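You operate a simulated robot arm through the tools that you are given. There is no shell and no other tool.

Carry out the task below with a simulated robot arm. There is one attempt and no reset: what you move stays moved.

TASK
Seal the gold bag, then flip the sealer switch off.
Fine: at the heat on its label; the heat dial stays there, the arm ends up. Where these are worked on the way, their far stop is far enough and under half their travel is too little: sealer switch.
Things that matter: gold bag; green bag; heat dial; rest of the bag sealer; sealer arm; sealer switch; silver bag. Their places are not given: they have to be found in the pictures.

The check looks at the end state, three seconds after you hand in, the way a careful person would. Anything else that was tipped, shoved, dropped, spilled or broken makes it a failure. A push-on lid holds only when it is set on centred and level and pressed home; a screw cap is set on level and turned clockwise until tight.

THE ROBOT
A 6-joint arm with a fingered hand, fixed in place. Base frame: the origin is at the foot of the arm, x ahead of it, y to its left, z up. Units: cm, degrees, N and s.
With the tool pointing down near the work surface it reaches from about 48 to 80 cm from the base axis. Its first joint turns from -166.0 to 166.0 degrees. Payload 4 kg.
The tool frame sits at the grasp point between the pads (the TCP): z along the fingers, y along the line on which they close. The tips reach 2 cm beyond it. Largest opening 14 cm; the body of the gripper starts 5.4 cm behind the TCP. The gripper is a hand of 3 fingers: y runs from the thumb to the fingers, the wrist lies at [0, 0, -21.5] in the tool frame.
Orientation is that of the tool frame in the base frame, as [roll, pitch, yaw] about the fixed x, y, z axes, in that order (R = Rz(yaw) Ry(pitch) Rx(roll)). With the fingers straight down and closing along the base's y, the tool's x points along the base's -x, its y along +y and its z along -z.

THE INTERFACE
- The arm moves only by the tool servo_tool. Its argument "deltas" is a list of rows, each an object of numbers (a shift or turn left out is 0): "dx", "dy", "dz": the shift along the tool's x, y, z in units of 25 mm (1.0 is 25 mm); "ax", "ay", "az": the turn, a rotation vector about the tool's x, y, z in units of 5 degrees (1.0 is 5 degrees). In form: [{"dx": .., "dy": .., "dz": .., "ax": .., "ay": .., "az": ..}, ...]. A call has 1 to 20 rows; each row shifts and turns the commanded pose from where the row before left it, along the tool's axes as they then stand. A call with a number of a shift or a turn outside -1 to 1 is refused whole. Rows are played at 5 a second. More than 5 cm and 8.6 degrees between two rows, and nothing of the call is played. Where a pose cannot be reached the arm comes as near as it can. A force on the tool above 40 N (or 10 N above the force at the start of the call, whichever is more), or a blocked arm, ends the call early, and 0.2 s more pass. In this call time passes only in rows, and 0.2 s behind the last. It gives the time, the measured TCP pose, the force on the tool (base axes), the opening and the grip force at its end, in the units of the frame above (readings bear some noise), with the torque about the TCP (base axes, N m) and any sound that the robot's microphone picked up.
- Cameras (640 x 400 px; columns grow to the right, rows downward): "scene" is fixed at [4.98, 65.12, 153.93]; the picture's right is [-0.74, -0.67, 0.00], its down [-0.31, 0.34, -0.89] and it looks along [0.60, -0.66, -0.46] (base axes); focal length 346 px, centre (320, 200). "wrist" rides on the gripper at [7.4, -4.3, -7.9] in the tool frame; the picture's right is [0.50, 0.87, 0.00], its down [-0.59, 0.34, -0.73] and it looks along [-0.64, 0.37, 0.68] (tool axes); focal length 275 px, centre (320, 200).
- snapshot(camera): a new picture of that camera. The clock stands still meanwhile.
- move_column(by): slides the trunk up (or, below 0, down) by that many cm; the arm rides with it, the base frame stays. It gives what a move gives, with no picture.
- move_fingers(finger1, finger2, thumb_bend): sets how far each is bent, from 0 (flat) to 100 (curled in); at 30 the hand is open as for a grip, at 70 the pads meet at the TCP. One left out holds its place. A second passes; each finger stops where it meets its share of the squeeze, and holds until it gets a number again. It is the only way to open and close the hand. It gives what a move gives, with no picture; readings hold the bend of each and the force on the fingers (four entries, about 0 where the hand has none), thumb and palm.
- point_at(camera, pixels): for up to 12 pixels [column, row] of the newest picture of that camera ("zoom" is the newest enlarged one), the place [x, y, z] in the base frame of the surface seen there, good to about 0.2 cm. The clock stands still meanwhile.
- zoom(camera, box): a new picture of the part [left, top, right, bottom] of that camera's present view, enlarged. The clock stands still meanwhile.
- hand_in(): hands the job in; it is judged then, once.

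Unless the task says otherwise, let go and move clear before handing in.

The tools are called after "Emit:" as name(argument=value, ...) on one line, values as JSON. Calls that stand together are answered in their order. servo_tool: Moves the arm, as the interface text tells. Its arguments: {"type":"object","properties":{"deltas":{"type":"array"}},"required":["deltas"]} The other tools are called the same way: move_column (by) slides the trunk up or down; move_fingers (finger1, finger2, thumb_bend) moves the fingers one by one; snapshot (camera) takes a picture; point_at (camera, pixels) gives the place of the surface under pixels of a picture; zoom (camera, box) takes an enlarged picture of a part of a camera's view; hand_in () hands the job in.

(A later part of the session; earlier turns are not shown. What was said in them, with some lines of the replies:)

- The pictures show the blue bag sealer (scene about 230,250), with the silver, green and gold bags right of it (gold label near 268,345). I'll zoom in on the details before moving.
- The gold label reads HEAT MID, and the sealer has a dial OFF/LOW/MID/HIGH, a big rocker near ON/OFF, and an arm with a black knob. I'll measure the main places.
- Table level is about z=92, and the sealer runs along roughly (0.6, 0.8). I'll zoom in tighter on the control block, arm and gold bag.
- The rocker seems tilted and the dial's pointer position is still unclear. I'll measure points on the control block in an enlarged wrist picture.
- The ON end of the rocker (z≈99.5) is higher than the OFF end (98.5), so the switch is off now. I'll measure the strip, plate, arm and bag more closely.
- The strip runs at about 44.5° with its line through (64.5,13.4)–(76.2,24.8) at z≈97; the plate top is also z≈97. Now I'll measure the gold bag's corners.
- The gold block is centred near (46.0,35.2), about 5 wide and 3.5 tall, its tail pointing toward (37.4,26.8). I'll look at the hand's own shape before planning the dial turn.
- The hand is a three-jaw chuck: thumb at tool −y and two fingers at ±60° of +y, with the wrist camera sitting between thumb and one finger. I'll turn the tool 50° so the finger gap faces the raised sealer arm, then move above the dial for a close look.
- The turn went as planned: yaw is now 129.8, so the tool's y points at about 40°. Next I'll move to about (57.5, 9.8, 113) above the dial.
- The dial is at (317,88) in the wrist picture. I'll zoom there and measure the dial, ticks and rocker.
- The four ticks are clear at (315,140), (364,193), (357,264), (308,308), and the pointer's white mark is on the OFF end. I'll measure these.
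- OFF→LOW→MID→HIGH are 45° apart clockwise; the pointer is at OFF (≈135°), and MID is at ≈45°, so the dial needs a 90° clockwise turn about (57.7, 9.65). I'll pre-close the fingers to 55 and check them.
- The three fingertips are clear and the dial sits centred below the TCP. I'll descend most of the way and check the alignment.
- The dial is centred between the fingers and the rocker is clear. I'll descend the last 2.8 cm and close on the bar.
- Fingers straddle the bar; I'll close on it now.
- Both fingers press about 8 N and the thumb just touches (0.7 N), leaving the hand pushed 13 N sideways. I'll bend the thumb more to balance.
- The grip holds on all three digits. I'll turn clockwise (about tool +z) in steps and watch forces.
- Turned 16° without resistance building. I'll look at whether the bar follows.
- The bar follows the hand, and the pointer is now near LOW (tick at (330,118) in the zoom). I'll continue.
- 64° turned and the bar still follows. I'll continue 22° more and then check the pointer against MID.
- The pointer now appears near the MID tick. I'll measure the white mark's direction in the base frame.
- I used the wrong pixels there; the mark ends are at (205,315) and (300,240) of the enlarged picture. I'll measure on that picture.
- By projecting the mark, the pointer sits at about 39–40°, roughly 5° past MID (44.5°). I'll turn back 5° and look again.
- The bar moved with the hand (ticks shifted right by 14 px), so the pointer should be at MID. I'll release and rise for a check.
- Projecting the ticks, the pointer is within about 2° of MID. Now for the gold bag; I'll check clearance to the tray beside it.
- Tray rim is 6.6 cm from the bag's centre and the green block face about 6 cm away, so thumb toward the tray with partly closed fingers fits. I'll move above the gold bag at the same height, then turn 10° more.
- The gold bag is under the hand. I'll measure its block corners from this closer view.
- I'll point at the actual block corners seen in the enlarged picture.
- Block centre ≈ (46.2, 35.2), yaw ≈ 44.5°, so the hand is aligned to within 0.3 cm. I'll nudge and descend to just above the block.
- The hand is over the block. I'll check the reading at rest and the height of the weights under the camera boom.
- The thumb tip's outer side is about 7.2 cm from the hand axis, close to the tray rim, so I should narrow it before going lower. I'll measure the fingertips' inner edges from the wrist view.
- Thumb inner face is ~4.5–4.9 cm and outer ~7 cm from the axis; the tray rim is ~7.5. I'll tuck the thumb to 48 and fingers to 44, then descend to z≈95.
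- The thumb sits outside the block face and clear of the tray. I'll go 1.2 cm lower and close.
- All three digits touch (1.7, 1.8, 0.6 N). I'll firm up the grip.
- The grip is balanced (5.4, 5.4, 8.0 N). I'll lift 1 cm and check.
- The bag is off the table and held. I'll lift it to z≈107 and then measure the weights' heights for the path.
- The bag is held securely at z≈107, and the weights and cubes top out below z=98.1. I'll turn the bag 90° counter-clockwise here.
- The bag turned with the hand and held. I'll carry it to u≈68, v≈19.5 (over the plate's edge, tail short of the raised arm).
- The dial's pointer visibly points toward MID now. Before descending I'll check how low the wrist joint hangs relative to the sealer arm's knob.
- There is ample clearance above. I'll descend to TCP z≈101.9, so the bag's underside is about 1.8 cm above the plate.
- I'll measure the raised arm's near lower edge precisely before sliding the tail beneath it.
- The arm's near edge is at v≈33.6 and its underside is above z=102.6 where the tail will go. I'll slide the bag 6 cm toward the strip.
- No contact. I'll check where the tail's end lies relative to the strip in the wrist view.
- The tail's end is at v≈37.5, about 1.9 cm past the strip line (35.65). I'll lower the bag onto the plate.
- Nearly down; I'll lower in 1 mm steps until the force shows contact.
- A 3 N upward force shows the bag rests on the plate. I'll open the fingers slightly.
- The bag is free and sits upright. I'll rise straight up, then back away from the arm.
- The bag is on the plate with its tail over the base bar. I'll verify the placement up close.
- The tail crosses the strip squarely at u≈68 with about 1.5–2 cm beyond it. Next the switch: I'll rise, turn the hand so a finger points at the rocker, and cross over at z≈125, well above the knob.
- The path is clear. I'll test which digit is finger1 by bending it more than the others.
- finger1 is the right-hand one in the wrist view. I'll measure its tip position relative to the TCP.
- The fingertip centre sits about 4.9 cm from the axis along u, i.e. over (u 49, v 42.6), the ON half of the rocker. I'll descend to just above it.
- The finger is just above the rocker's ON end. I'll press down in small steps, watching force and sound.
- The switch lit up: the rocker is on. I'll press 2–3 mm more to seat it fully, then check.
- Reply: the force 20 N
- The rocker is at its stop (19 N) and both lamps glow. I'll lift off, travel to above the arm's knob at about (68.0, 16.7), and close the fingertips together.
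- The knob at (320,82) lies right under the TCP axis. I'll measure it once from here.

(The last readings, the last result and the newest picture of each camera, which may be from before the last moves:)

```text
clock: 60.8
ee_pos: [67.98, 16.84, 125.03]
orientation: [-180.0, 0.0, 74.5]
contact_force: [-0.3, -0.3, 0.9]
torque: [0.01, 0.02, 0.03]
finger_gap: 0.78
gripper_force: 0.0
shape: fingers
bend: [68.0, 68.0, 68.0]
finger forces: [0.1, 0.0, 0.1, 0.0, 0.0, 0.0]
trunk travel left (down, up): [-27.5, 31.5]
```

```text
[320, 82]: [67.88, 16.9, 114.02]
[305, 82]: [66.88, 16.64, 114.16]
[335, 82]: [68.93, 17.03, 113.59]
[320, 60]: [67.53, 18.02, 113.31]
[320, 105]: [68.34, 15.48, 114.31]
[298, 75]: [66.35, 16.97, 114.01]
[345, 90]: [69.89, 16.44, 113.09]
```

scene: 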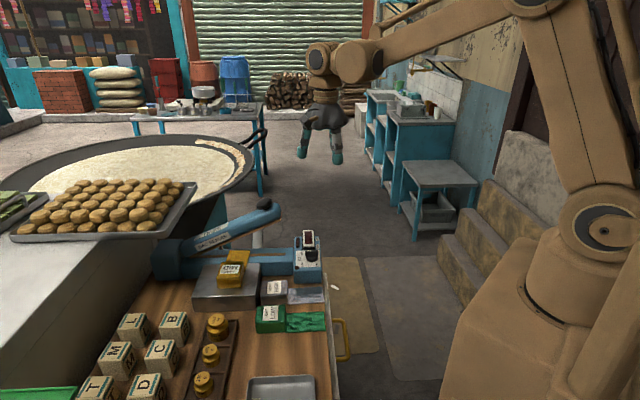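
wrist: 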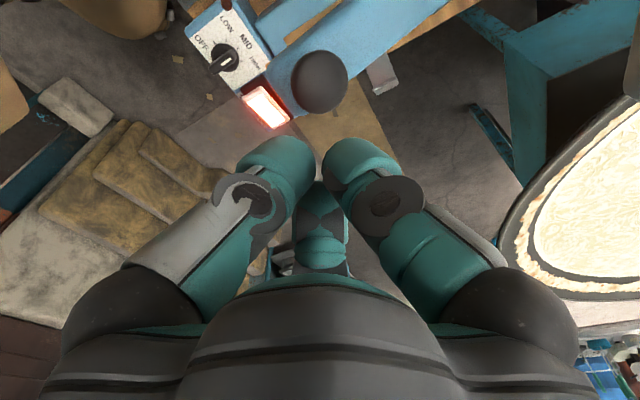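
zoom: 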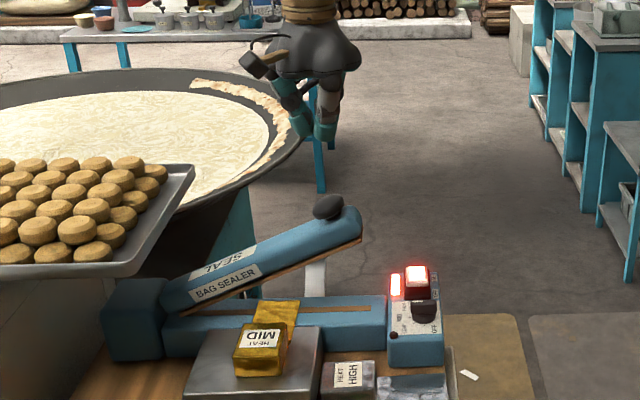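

Knob centre is (67.9, 16.8), top z≈114.2. I'll descend to first contact.

Emit:
servo_tool(deltas=[{"dz": 0.8}, {"dz": 0.8}, {"dz": 0.8}, {"dz": 0.8}, {"dz": 0.2}, {"dz": 0}])

Emit:
zoom(camera="scene", box=[200, 150, 340, 290])

```text
clock: 62.2
ee_pos: [67.9, 16.77, 116.61]
orientation: [-180.0, 0.0, 74.5]
contact_force: [-0.6, -0.5, -0.7]
torque: [-0.01, 0.0, 0.0]
finger_gap: 0.8
gripper_force: 0.2
shape: fingers
bend: [68.0, 68.0, 68.0]
finger forces: [0.1, 0.0, 0.0, 0.0, 0.1, 0.0]
trunk travel left (down, up): [-27.5, 31.5]
```

```text
2.86 times, centred on (270, 220) of scene
```

zoom: 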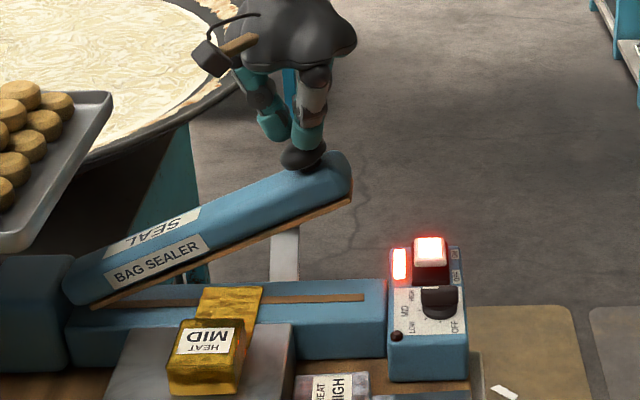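

The tips are just above the knob. I'll press down along the arm's arc, first segment.

Emit:
servo_tool(deltas=[{"dx": -0.1, "dy": -0.06, "dz": 0.3}, {"dx": -0.17, "dy": -0.098, "dz": 0.347}, {"dx": -0.17, "dy": -0.098, "dz": 0.347}])

Emit:
zoom(camera="scene", box=[200, 150, 340, 290])

```text
clock: 63.0
ee_pos: [67.09, 16.06, 114.16]
orientation: [180.0, 0.1, 74.3]
contact_force: [0.5, -1.2, 0.9]
torque: [-0.07, -0.04, 0.03]
finger_gap: 0.78
gripper_force: 1.6
shape: fingers
bend: [68.0, 67.0, 68.0]
finger forces: [0.0, 2.1, 0.1, 0.0, 0.0, 0.0]
trunk travel left (down, up): [-27.5, 31.5]
```

```text
2.86 times, centred on (270, 220) of scene
```

zoom: 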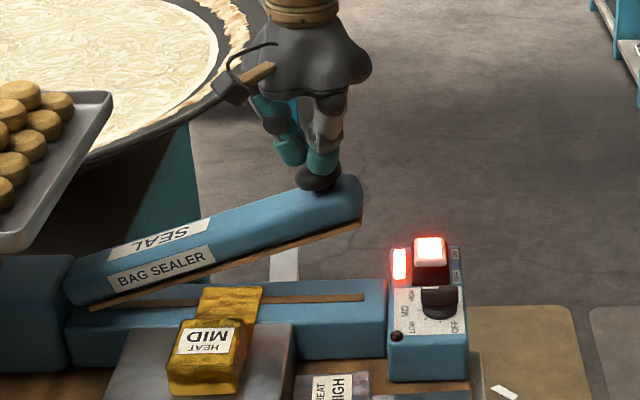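

The arm moves down with about 2 N. I'll continue along the arc.

Emit:
servo_tool(deltas=[{"dx": -0.1375, "dy": -0.0793, "dz": 0.36}, {"dx": -0.1375, "dy": -0.0793, "dz": 0.36}, {"dx": -0.1375, "dy": -0.0793, "dz": 0.36}, {"dx": -0.104, "dy": -0.06, "dz": 0.373}, {"dx": -0.104, "dy": -0.06, "dz": 0.373}])

Emit:
zoom(camera="scene", box=[200, 150, 340, 290])

```text
clock: 64.2
ee_pos: [65.77, 14.66, 109.6]
orientation: [-180.0, 0.0, 74.5]
contact_force: [-0.5, -1.6, 0.7]
torque: [-0.08, -0.01, -0.02]
finger_gap: 0.8
gripper_force: 1.0
shape: fingers
bend: [68.0, 67.0, 68.0]
finger forces: [0.0, 2.4, 0.1, 0.0, 0.0, 0.1]
trunk travel left (down, up): [-27.5, 31.5]
```

```text
2.86 times, centred on (270, 220) of scene
```

zoom: 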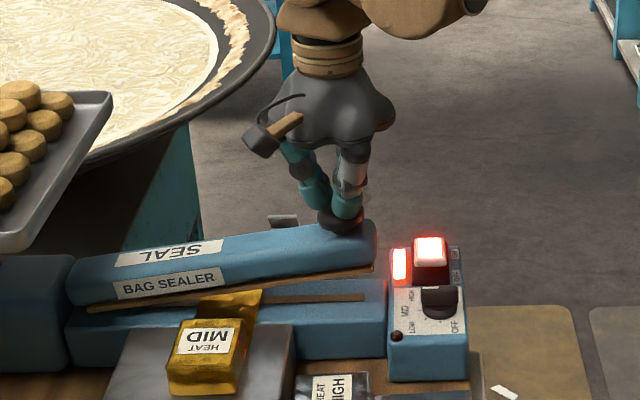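

The arm is nearly down. I'll continue carefully.

Emit:
servo_tool(deltas=[{"dx": -0.104, "dy": -0.06, "dz": 0.373}, {"dx": -0.0635, "dy": -0.0367, "dz": 0.34}, {"dx": -0.0635, "dy": -0.0367, "dz": 0.34}, {"dz": 0}])

Emit:
zoom(camera="scene", box=[200, 150, 340, 290])

```text
clock: 65.2
ee_pos: [65.28, 14.24, 106.88]
orientation: [180.0, 0.0, 74.5]
contact_force: [1.3, -0.7, 1.8]
torque: [-0.06, -0.02, 0.01]
finger_gap: 0.79
gripper_force: 1.3
shape: fingers
bend: [68.0, 68.0, 68.0]
finger forces: [0.1, 2.0, 0.0, 0.0, 0.1, 0.0]
trunk travel left (down, up): [-27.5, 31.5]
```

```text
2.86 times, centred on (270, 220) of scene
```

zoom: 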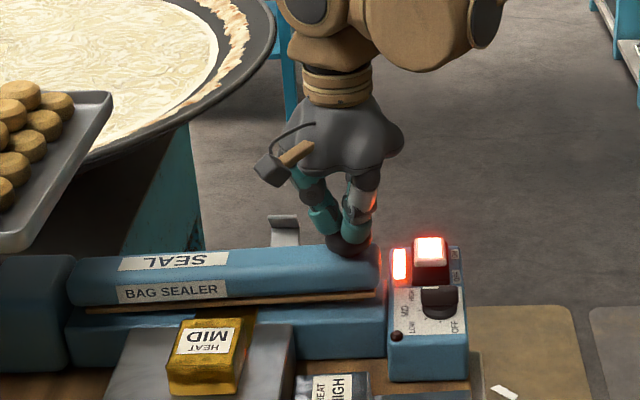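

Almost closed; I'll keep pressing in small steps until it meets resistance.

Emit:
servo_tool(deltas=[{"dx": -0.03, "dy": -0.02, "dz": 0.2}, {"dx": -0.03, "dy": -0.02, "dz": 0.16}, {"dz": 0.12}, {"dz": 0}])

Emit:
zoom(camera="scene", box=[200, 180, 340, 290])

```text
clock: 66.2
ee_pos: [65.15, 13.87, 105.85]
orientation: [-180.0, 0.0, 74.5]
contact_force: [8.3, -5.0, 23.1]
torque: [-0.44, -0.32, 0.1]
finger_gap: 0.78
gripper_force: 12.0
shape: fingers
bend: [68.0, 68.0, 68.0]
finger forces: [2.1, 21.9, 0.1, 0.1, 0.1, 0.1]
trunk travel left (down, up): [-27.5, 31.5]
```

```text
3.64 times, centred on (270, 235) of scene
```

zoom: 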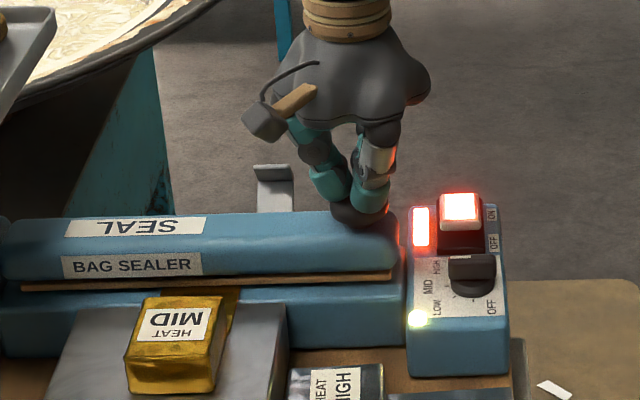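

The small round lamp at (418,318) has come on and the arm is firmly down at about 24 N. I'll hold here and watch the lamp.

Emit:
servo_tool(deltas=[{"dz": 0}, {"dz": 0}, {"dz": 0}, {"dz": 0}, {"dz": 0}])

Emit:
zoom(camera="scene", box=[200, 180, 340, 290])

```text
clock: 67.4
ee_pos: [65.15, 14.0, 105.85]
orientation: [180.0, -0.1, 74.4]
contact_force: [11.8, -6.2, 28.6]
torque: [-0.5, -0.42, 0.1]
finger_gap: 0.79
gripper_force: 14.4
shape: fingers
bend: [68.0, 68.0, 68.0]
finger forces: [3.1, 26.7, 0.1, 0.0, 0.1, 0.0]
trunk travel left (down, up): [-27.5, 31.5]
```

```text
3.64 times, centred on (270, 235) of scene
```

zoom: 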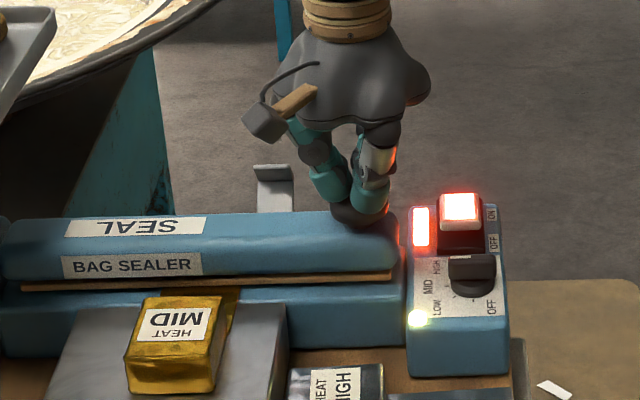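

The lamp is still lit; force has settled near 31 N. I'll ease by half a millimetre and keep holding.

Emit:
servo_tool(deltas=[{"dz": -0.02}, {"dz": 0}, {"dz": 0}, {"dz": 0}, {"dz": 0}])

Emit:
zoom(camera="scene", box=[200, 180, 340, 290])

```text
clock: 68.6
ee_pos: [65.02, 13.98, 105.91]
orientation: [-180.0, -0.1, 74.4]
contact_force: [9.0, -5.9, 24.7]
torque: [-0.45, -0.28, 0.12]
finger_gap: 0.8
gripper_force: 12.2
shape: fingers
bend: [68.0, 68.0, 68.0]
finger forces: [2.8, 23.1, 0.0, 0.0, 0.2, 0.0]
trunk travel left (down, up): [-27.5, 31.5]
```

```text
3.64 times, centred on (270, 235) of scene
```

zoom: 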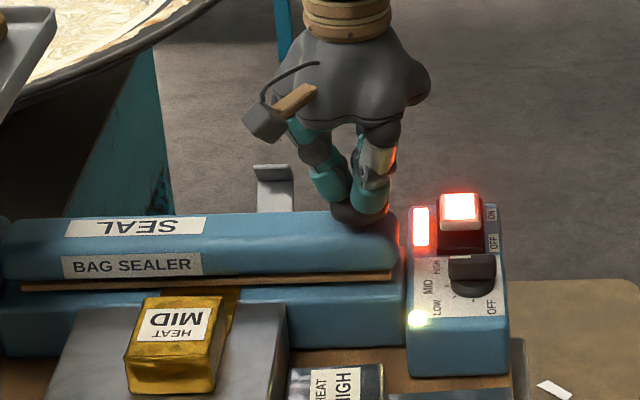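

Still lit and stable. I'll hold one more second and look closely at the lamp.

Emit:
servo_tool(deltas=[{"dz": 0}, {"dz": 0}, {"dz": 0}, {"dz": 0}])

Emit:
zoom(camera="scene", box=[280, 220, 340, 280])

```text
clock: 69.6
ee_pos: [65.11, 14.09, 105.87]
orientation: [179.9, 0.0, 74.5]
contact_force: [8.8, -5.9, 24.3]
torque: [-0.45, -0.31, 0.07]
finger_gap: 0.76
gripper_force: 12.7
shape: fingers
bend: [68.0, 68.0, 68.0]
finger forces: [2.8, 22.6, 0.0, 0.0, 0.0, 0.1]
trunk travel left (down, up): [-27.5, 31.5]
```

```text
6.67 times, centred on (310, 250) of scene
```

zoom: 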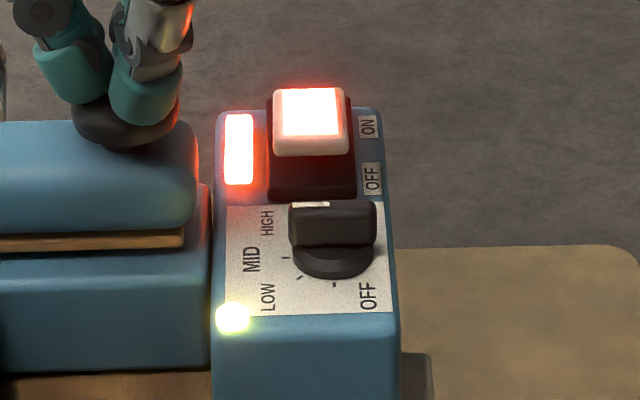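

The lamp is steadily yellow-green. I'll hold two more seconds to see whether it changes.

Emit:
servo_tool(deltas=[{"dz": 0}, {"dz": 0}, {"dz": 0}, {"dz": 0}, {"dz": 0}, {"dz": 0}, {"dz": 0}, {"dz": 0}])

Emit:
zoom(camera="scene", box=[200, 180, 340, 290])

```text
clock: 71.4
ee_pos: [65.18, 13.92, 105.85]
orientation: [180.0, -0.1, 74.3]
contact_force: [8.2, -6.4, 24.0]
torque: [-0.46, -0.28, 0.08]
finger_gap: 0.78
gripper_force: 12.8
shape: fingers
bend: [68.0, 68.0, 68.0]
finger forces: [2.7, 22.4, 0.0, 0.0, 0.1, 0.1]
trunk travel left (down, up): [-27.5, 31.5]
```

```text
3.64 times, centred on (270, 235) of scene
```

zoom: 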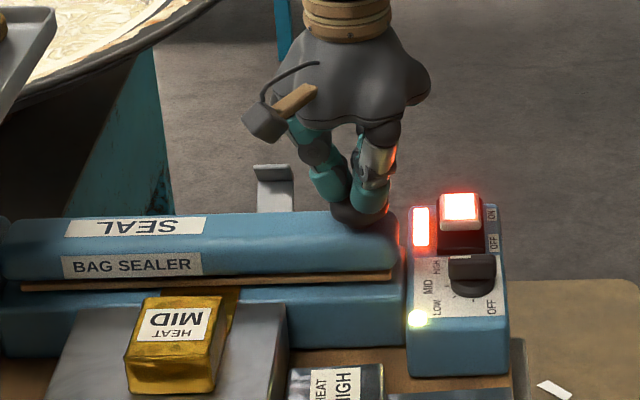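

It has been held over 5 s with the lamp on. I'll retrace the arc upward and see whether the arm rises by itself.

Emit:
servo_tool(deltas=[{"dz": -0.2}, {"dx": 0.03, "dy": 0.02, "dz": -0.28}, {"dx": 0.0635, "dy": 0.0367, "dz": -0.34}, {"dx": 0.0635, "dy": 0.0367, "dz": -0.34}, {"dz": 0}])

Emit:
zoom(camera="scene", box=[200, 160, 340, 290])

```text
clock: 72.6
ee_pos: [65.62, 14.5, 108.75]
orientation: [-180.0, 0.0, 74.5]
contact_force: [0.6, -1.7, 1.4]
torque: [-0.03, -0.02, 0.0]
finger_gap: 0.76
gripper_force: 0.7
shape: fingers
bend: [68.0, 68.0, 68.0]
finger forces: [0.1, 2.0, 0.0, 0.1, 0.0, 0.0]
trunk travel left (down, up): [-27.5, 31.5]
```

```text
3.08 times, centred on (270, 225) of scene
```

zoom: 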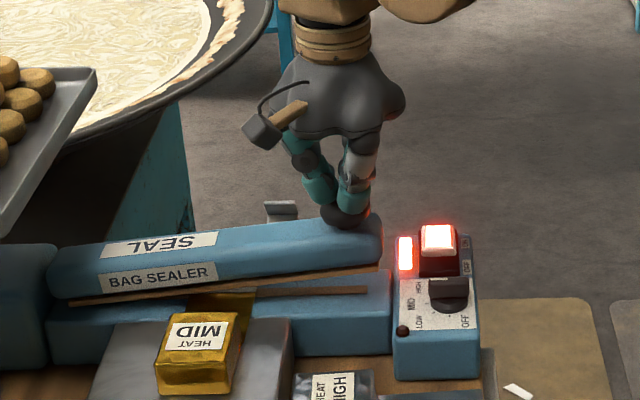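

The arm springs up with the fingers, and the small lamp went off. I'll follow the arc to the top.

Emit:
servo_tool(deltas=[{"dx": 0.104, "dy": 0.06, "dz": -0.373}, {"dx": 0.12, "dy": 0.07, "dz": -0.365}, {"dx": 0.1375, "dy": 0.0793, "dz": -0.36}, {"dx": 0.1375, "dy": 0.0793, "dz": -0.36}, {"dx": 0.16, "dy": 0.09, "dz": -0.35}, {"dx": 0.17, "dy": 0.098, "dz": -0.347}, {"dx": 0.17, "dy": 0.098, "dz": -0.347}, {"dx": 0.17, "dy": 0.098, "dz": -0.347}, {"dz": -0.4}, {"dz": -0.8}, {"dz": -0.8}, {"dz": 0}])

Emit:
zoom(camera="scene", box=[180, 150, 340, 290])

Emit:
zoom(camera="scene", box=[200, 230, 280, 290])

```text
clock: 75.2
ee_pos: [67.86, 16.82, 120.89]
orientation: [-180.0, -0.1, 74.5]
contact_force: [0.2, 0.2, 0.4]
torque: [0.0, 0.01, 0.0]
finger_gap: 0.78
gripper_force: 0.1
shape: fingers
bend: [68.0, 68.0, 68.0]
finger forces: [0.1, 0.1, 0.0, 0.0, 0.1, 0.1]
trunk travel left (down, up): [-27.5, 31.5]
```

```text
2.86 times, centred on (260, 220) of scene
```

zoom: 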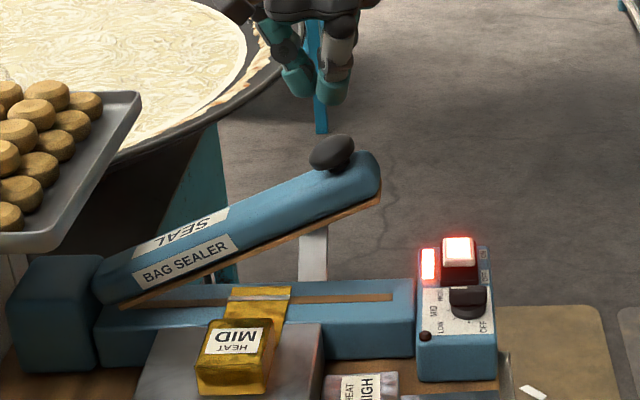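

```text
6.67 times, centred on (240, 260) of scene
```

zoom: 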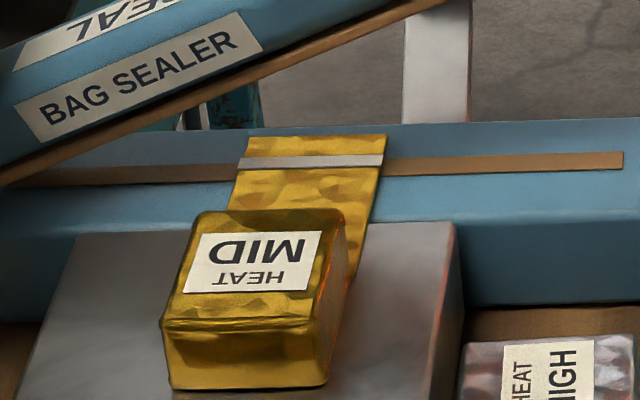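

A clean seal band runs across the full width of the gold tail, and the arm is back up. Now I'll switch off: rise, move beside the rocker's OFF end, and set finger1 to 50 with the others open.

Emit:
servo_tool(deltas=[{"dz": -0.8}, {"dz": -0.8}, {"dx": -0.772, "dy": -0.286}, {"dx": -0.772, "dy": -0.286}, {"dx": -0.772, "dy": -0.286}, {"dx": -0.772, "dy": -0.286}, {"dx": -0.772, "dy": -0.286}, {"dx": -0.772, "dy": -0.286}, {"dx": -0.772, "dy": -0.286}, {"dx": -0.772, "dy": -0.286}, {"dz": 0}])

Emit:
move_fingers(finger1=50, finger2=30, thumb_bend=30)

Emit:
snapshot(camera="wrist")

Emit:
snapshot(camera="scene")

```text
clock: 77.6
ee_pos: [58.35, 3.58, 124.79]
orientation: [180.0, -0.1, 74.5]
contact_force: [-0.7, 0.4, 0.1]
torque: [-0.01, 0.02, -0.02]
finger_gap: 0.76
gripper_force: 0.0
shape: fingers
bend: [68.0, 68.0, 68.0]
finger forces: [0.1, 0.1, 0.0, 0.0, 0.0, 0.1]
trunk travel left (down, up): [-27.5, 31.5]
```

```text
clock: 78.6
ee_pos: [58.22, 3.44, 124.77]
orientation: [180.0, 0.1, 74.4]
contact_force: [0.3, 0.3, -0.4]
torque: [0.03, -0.01, 0.01]
finger_gap: 9.55
gripper_force: 0.0
shape: fingers
bend: [50.0, 30.0, 30.0]
finger forces: [0.0, 0.0, 0.1, 0.0, 0.1, 0.0]
trunk travel left (down, up): [-27.5, 31.5]
```

```text
taken
```

wrist: 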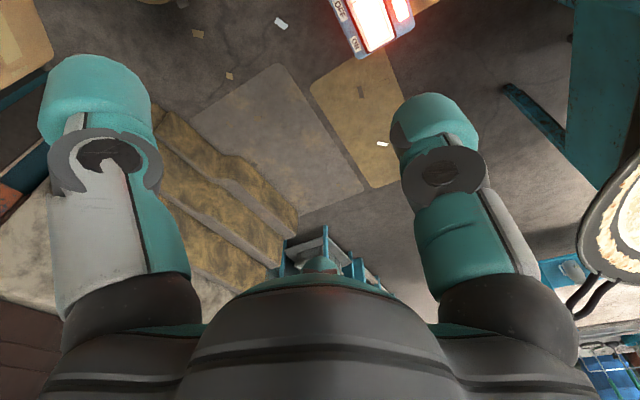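

```text
taken
```

scene: 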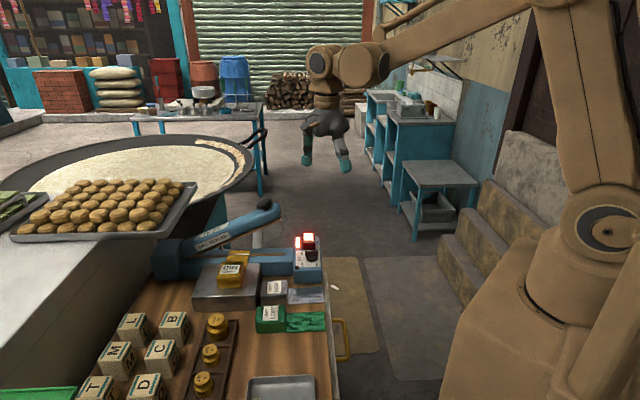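

The rocker is lit at (307,240). I'll measure its raised OFF end before pressing.

Emit:
zoom(camera="scene", box=[285, 220, 335, 270])

Emit:
point_at(camera="zoom", pixels=[[275, 115], [340, 115], [270, 175], [345, 180], [310, 150], [310, 180], [275, 220], [350, 225], [310, 240], [340, 250]])

```text
8.00 times, centred on (310, 245) of scene
```

zoom: 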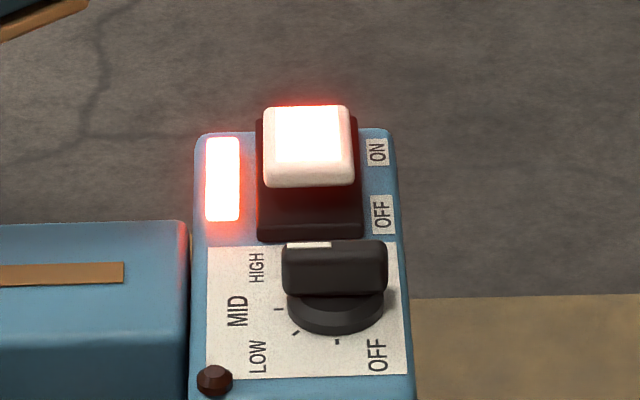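

```text
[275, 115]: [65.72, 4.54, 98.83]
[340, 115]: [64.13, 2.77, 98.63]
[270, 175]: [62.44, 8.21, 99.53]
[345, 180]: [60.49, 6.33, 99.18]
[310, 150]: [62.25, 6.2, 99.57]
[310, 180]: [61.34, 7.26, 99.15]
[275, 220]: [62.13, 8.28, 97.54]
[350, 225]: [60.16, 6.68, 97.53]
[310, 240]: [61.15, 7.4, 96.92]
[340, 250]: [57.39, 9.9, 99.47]
```

The OFF end is up at z≈99.5 around (61.5, 7.3), right below finger1's tip. I'll descend to just above it.

Emit:
servo_tool(deltas=[{"dz": 0.86}, {"dz": 0.86}, {"dz": 0.86}, {"dz": 0.86}, {"dz": 0.86}, {"dz": 0.86}, {"dz": 0.86}, {"dz": 0.86}, {"dz": 0.86}, {"dz": 0.86}, {"dz": 0}])

Emit:
snapshot(camera="wrist")

Emit:
zoom(camera="scene", box=[260, 180, 360, 290])

```text
clock: 81.0
ee_pos: [58.32, 3.48, 103.43]
orientation: [179.9, 0.0, 74.5]
contact_force: [0.9, 0.2, -1.0]
torque: [0.02, 0.01, 0.04]
finger_gap: 9.55
gripper_force: 0.0
shape: fingers
bend: [50.0, 30.0, 30.0]
finger forces: [0.0, 0.0, 0.0, 0.0, 0.0, 0.0]
trunk travel left (down, up): [-27.5, 31.5]
```

```text
taken
```

wrist: 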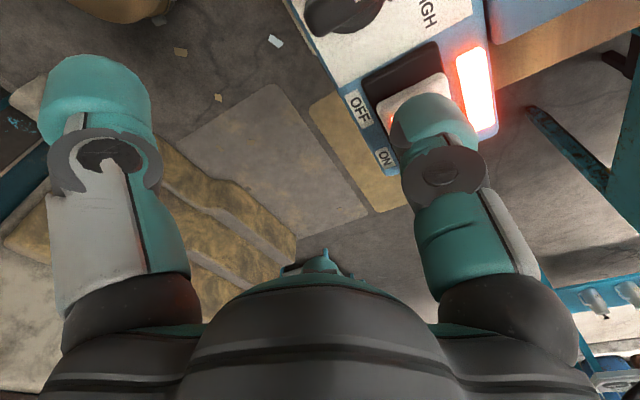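

```text
3.64 times, centred on (310, 235) of scene
```

zoom: 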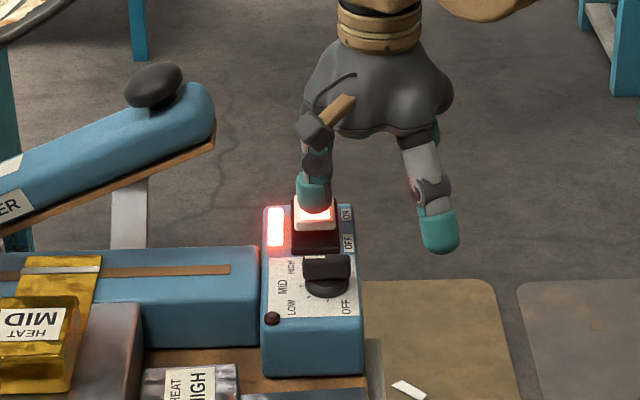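

The fingertip is over the OFF end with the same lever arm as before. I'll press down in steps.

Emit:
servo_tool(deltas=[{"dz": 0.25}, {"dz": 0.25}, {"dz": 0.12}, {"dz": 0}])

Emit:
zoom(camera="scene", box=[280, 210, 340, 280])

```text
clock: 82.0
ee_pos: [58.51, 3.24, 101.9]
orientation: [180.0, 0.0, 74.5]
contact_force: [-0.2, -0.8, 0.5]
torque: [-0.01, 0.02, 0.02]
finger_gap: 9.58
gripper_force: 0.2
shape: fingers
bend: [50.0, 30.0, 30.0]
finger forces: [0.0, 0.1, 0.0, 0.0, 0.1, 0.0]
trunk travel left (down, up): [-27.5, 31.5]
```

```text
5.71 times, centred on (310, 245) of scene
```

zoom: 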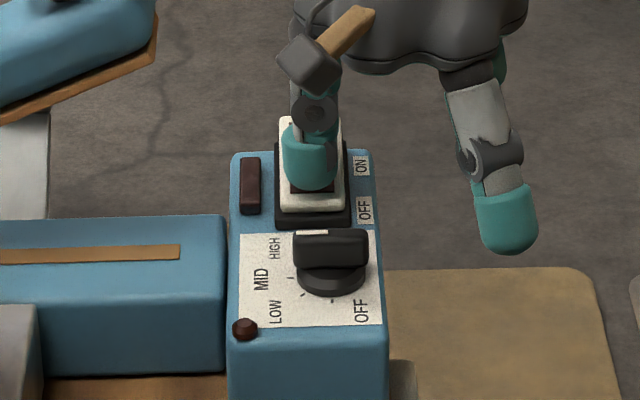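

Both lamps went dark, so the switch has flipped off. I'll press about 2–4 mm more to seat it at its stop.

Emit:
servo_tool(deltas=[{"dz": 0.08}, {"dz": 0.08}, {"dz": 0}])

```text
clock: 82.8
ee_pos: [58.26, 3.45, 101.34]
orientation: [-179.9, 0.1, 74.5]
contact_force: [-1.0, -0.7, 7.3]
torque: [0.23, -0.33, -0.02]
finger_gap: 9.6
gripper_force: 3.8
shape: fingers
bend: [50.0, 30.0, 30.0]
finger forces: [7.2, 0.0, 0.0, 0.1, 0.1, 0.1]
trunk travel left (down, up): [-27.5, 31.5]
```

It is against the stop (7 N). I'll lift off and check everything.

Emit:
servo_tool(deltas=[{"dz": -0.5}, {"dz": -0.9}, {"dz": -0.9}, {"dz": -0.9}, {"dz": -0.9}, {"dz": -0.9}, {"dz": -0.9}, {"dz": -0.9}, {"dz": -0.9}, {"dz": -0.9}, {"dz": -0.9}])

Emit:
zoom(camera="scene", box=[285, 220, 335, 270])

Emit:
point_at(camera="zoom", pixels=[[275, 70], [340, 70], [275, 180], [345, 180], [310, 120]])

Emit:
snapshot(camera="scene")

```text
clock: 85.2
ee_pos: [58.3, 3.41, 125.32]
orientation: [180.0, 0.0, 74.5]
contact_force: [-0.3, 0.2, 0.8]
torque: [0.0, 0.02, 0.01]
finger_gap: 9.58
gripper_force: 0.1
shape: fingers
bend: [50.0, 30.0, 30.0]
finger forces: [0.0, 0.1, 0.1, 0.1, 0.0, 0.0]
trunk travel left (down, up): [-27.5, 31.5]
```

```text
8.00 times, centred on (310, 245) of scene
```

zoom: 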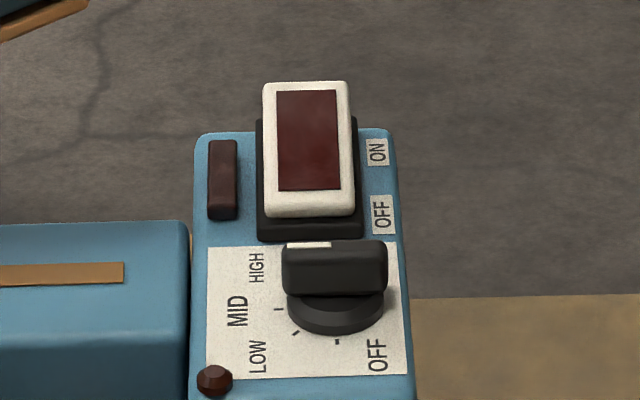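

```text
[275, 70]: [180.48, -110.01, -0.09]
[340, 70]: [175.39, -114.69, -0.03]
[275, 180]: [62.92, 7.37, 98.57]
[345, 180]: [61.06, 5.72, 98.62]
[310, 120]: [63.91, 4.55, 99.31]
```

```text
taken
```

scene: 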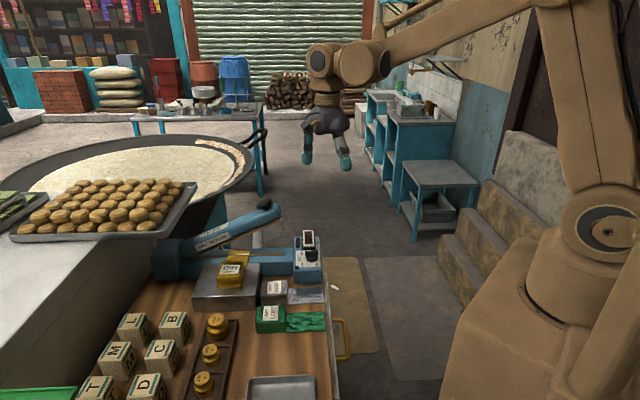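

The switch is off and the dial still points at MID. I'll verify the dial angle from a better wrist viewpoint while backing off.

Emit:
servo_tool(deltas=[{"dx": 0.9, "dy": -0.335, "dz": 0.2}, {"dx": 0.9, "dy": -0.335, "dz": 0.2}, {"dx": 0.9, "dy": -0.335, "dz": 0.2}, {"dx": 0.9, "dy": -0.335, "dz": 0.2}, {"dz": 0}])

Emit:
snapshot(camera="wrist")

Emit:
zoom(camera="wrist", box=[290, 30, 370, 110])

Emit:
zoom(camera="scene", box=[295, 235, 325, 265])

```text
clock: 86.4
ee_pos: [57.58, 13.02, 123.21]
orientation: [-180.0, 0.0, 74.3]
contact_force: [0.9, 0.2, -0.6]
torque: [0.04, 0.04, 0.01]
finger_gap: 9.61
gripper_force: 0.0
shape: fingers
bend: [50.0, 30.0, 30.0]
finger forces: [0.0, 0.0, 0.0, 0.1, 0.0, 0.0]
trunk travel left (down, up): [-27.5, 31.5]
```

```text
taken
```

wrist: 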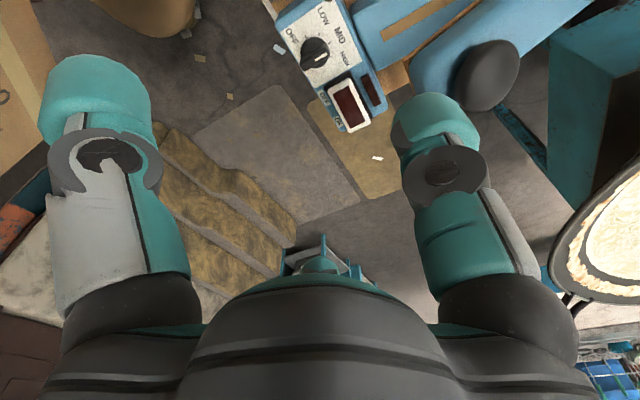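

```text
5.00 times, centred on (330, 70) of wrist
```

zoom: 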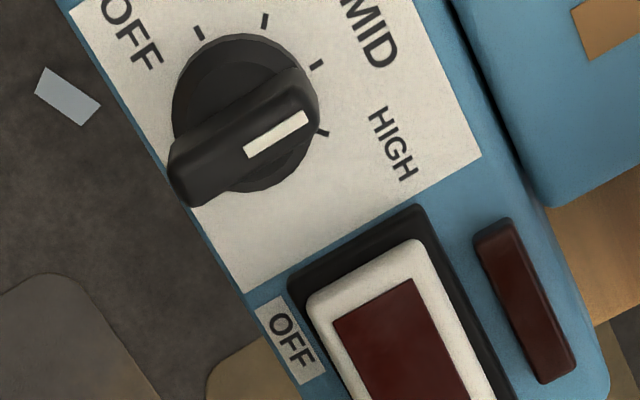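

```text
13.33 times, centred on (310, 250) of scene
```

zoom: 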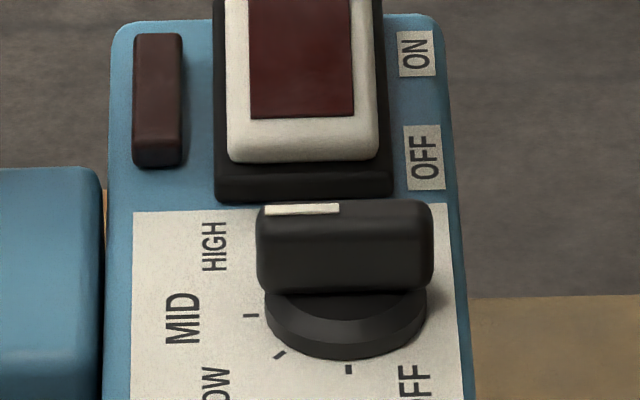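

The white mark is parallel to the panel's edge and to the MID tick (within about 1–2°), the rocker is off, the bag is sealed and the arm is up. I'll move the hand clear and take a last look.

Emit:
servo_tool(deltas=[{"dz": -0.8}, {"dz": -0.8}, {"dz": -0.8}, {"dz": -0.8}, {"dz": -0.8}, {"dz": -0.8}, {"dy": -0.8}, {"dy": -0.8}, {"dy": -0.8}, {"dy": -0.8}, {"dy": -0.8}, {"dz": 0}])

Emit:
snapshot(camera="scene")

Emit:
zoom(camera="scene", box=[140, 180, 360, 390])

```text
clock: 89.0
ee_pos: [47.75, 15.56, 135.2]
orientation: [-180.0, 0.0, 74.4]
contact_force: [-0.9, 0.8, 0.6]
torque: [-0.02, 0.03, -0.02]
finger_gap: 9.6
gripper_force: 0.2
shape: fingers
bend: [50.0, 30.0, 30.0]
finger forces: [0.1, 0.0, 0.0, 0.0, 0.0, 0.0]
trunk travel left (down, up): [-27.5, 31.5]
```

```text
taken
```

scene: 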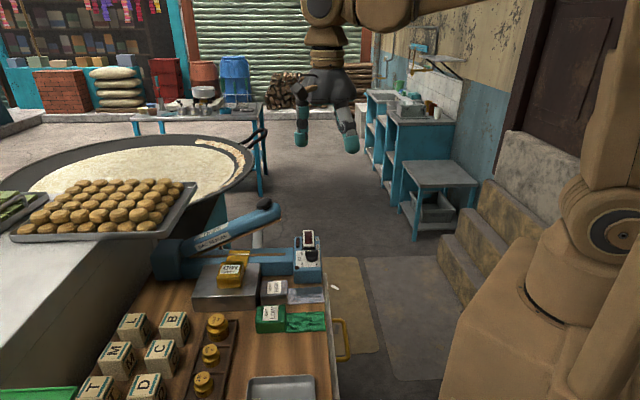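

```text
1.90 times, centred on (250, 285) of scene
```

zoom: 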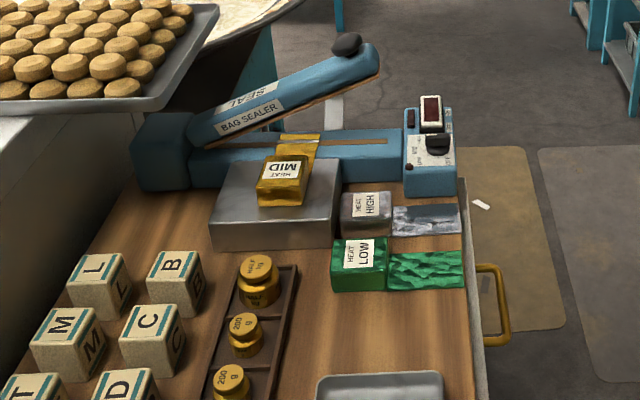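

The last picture shows the gold bag sealed on the plate, the arm up, the dial at MID, the switch off (lamps dark) and everything else untouched. The hand is clear, so I'll hand in.

Emit:
hand_in()

```text
The job is handed in.
```

The gold bag is sealed, and the sealer switch is off. I've handed the job in, but no verdict came back.

- **Seal:** I held the arm down for a little over 5 seconds with the switch on. A clear band now runs across the full width of the bag's tail.
- **Heat dial:** I turned it from OFF to MID, the heat on the gold label, and left it there. It points within about 2° of the MID tick.
- **Switch:** I pressed it on to its stop for sealing, then off until it met resistance. Both lamps on the sealer went dark.
- **Sealer arm:** it sprang back up on its own when I released it.
- **Everything else:** in the last picture the green and silver bags, the weights, the tray and the letter blocks look untouched. The gold bag is still on the sealer's plate with its tail over the strip, and the hand is clear.
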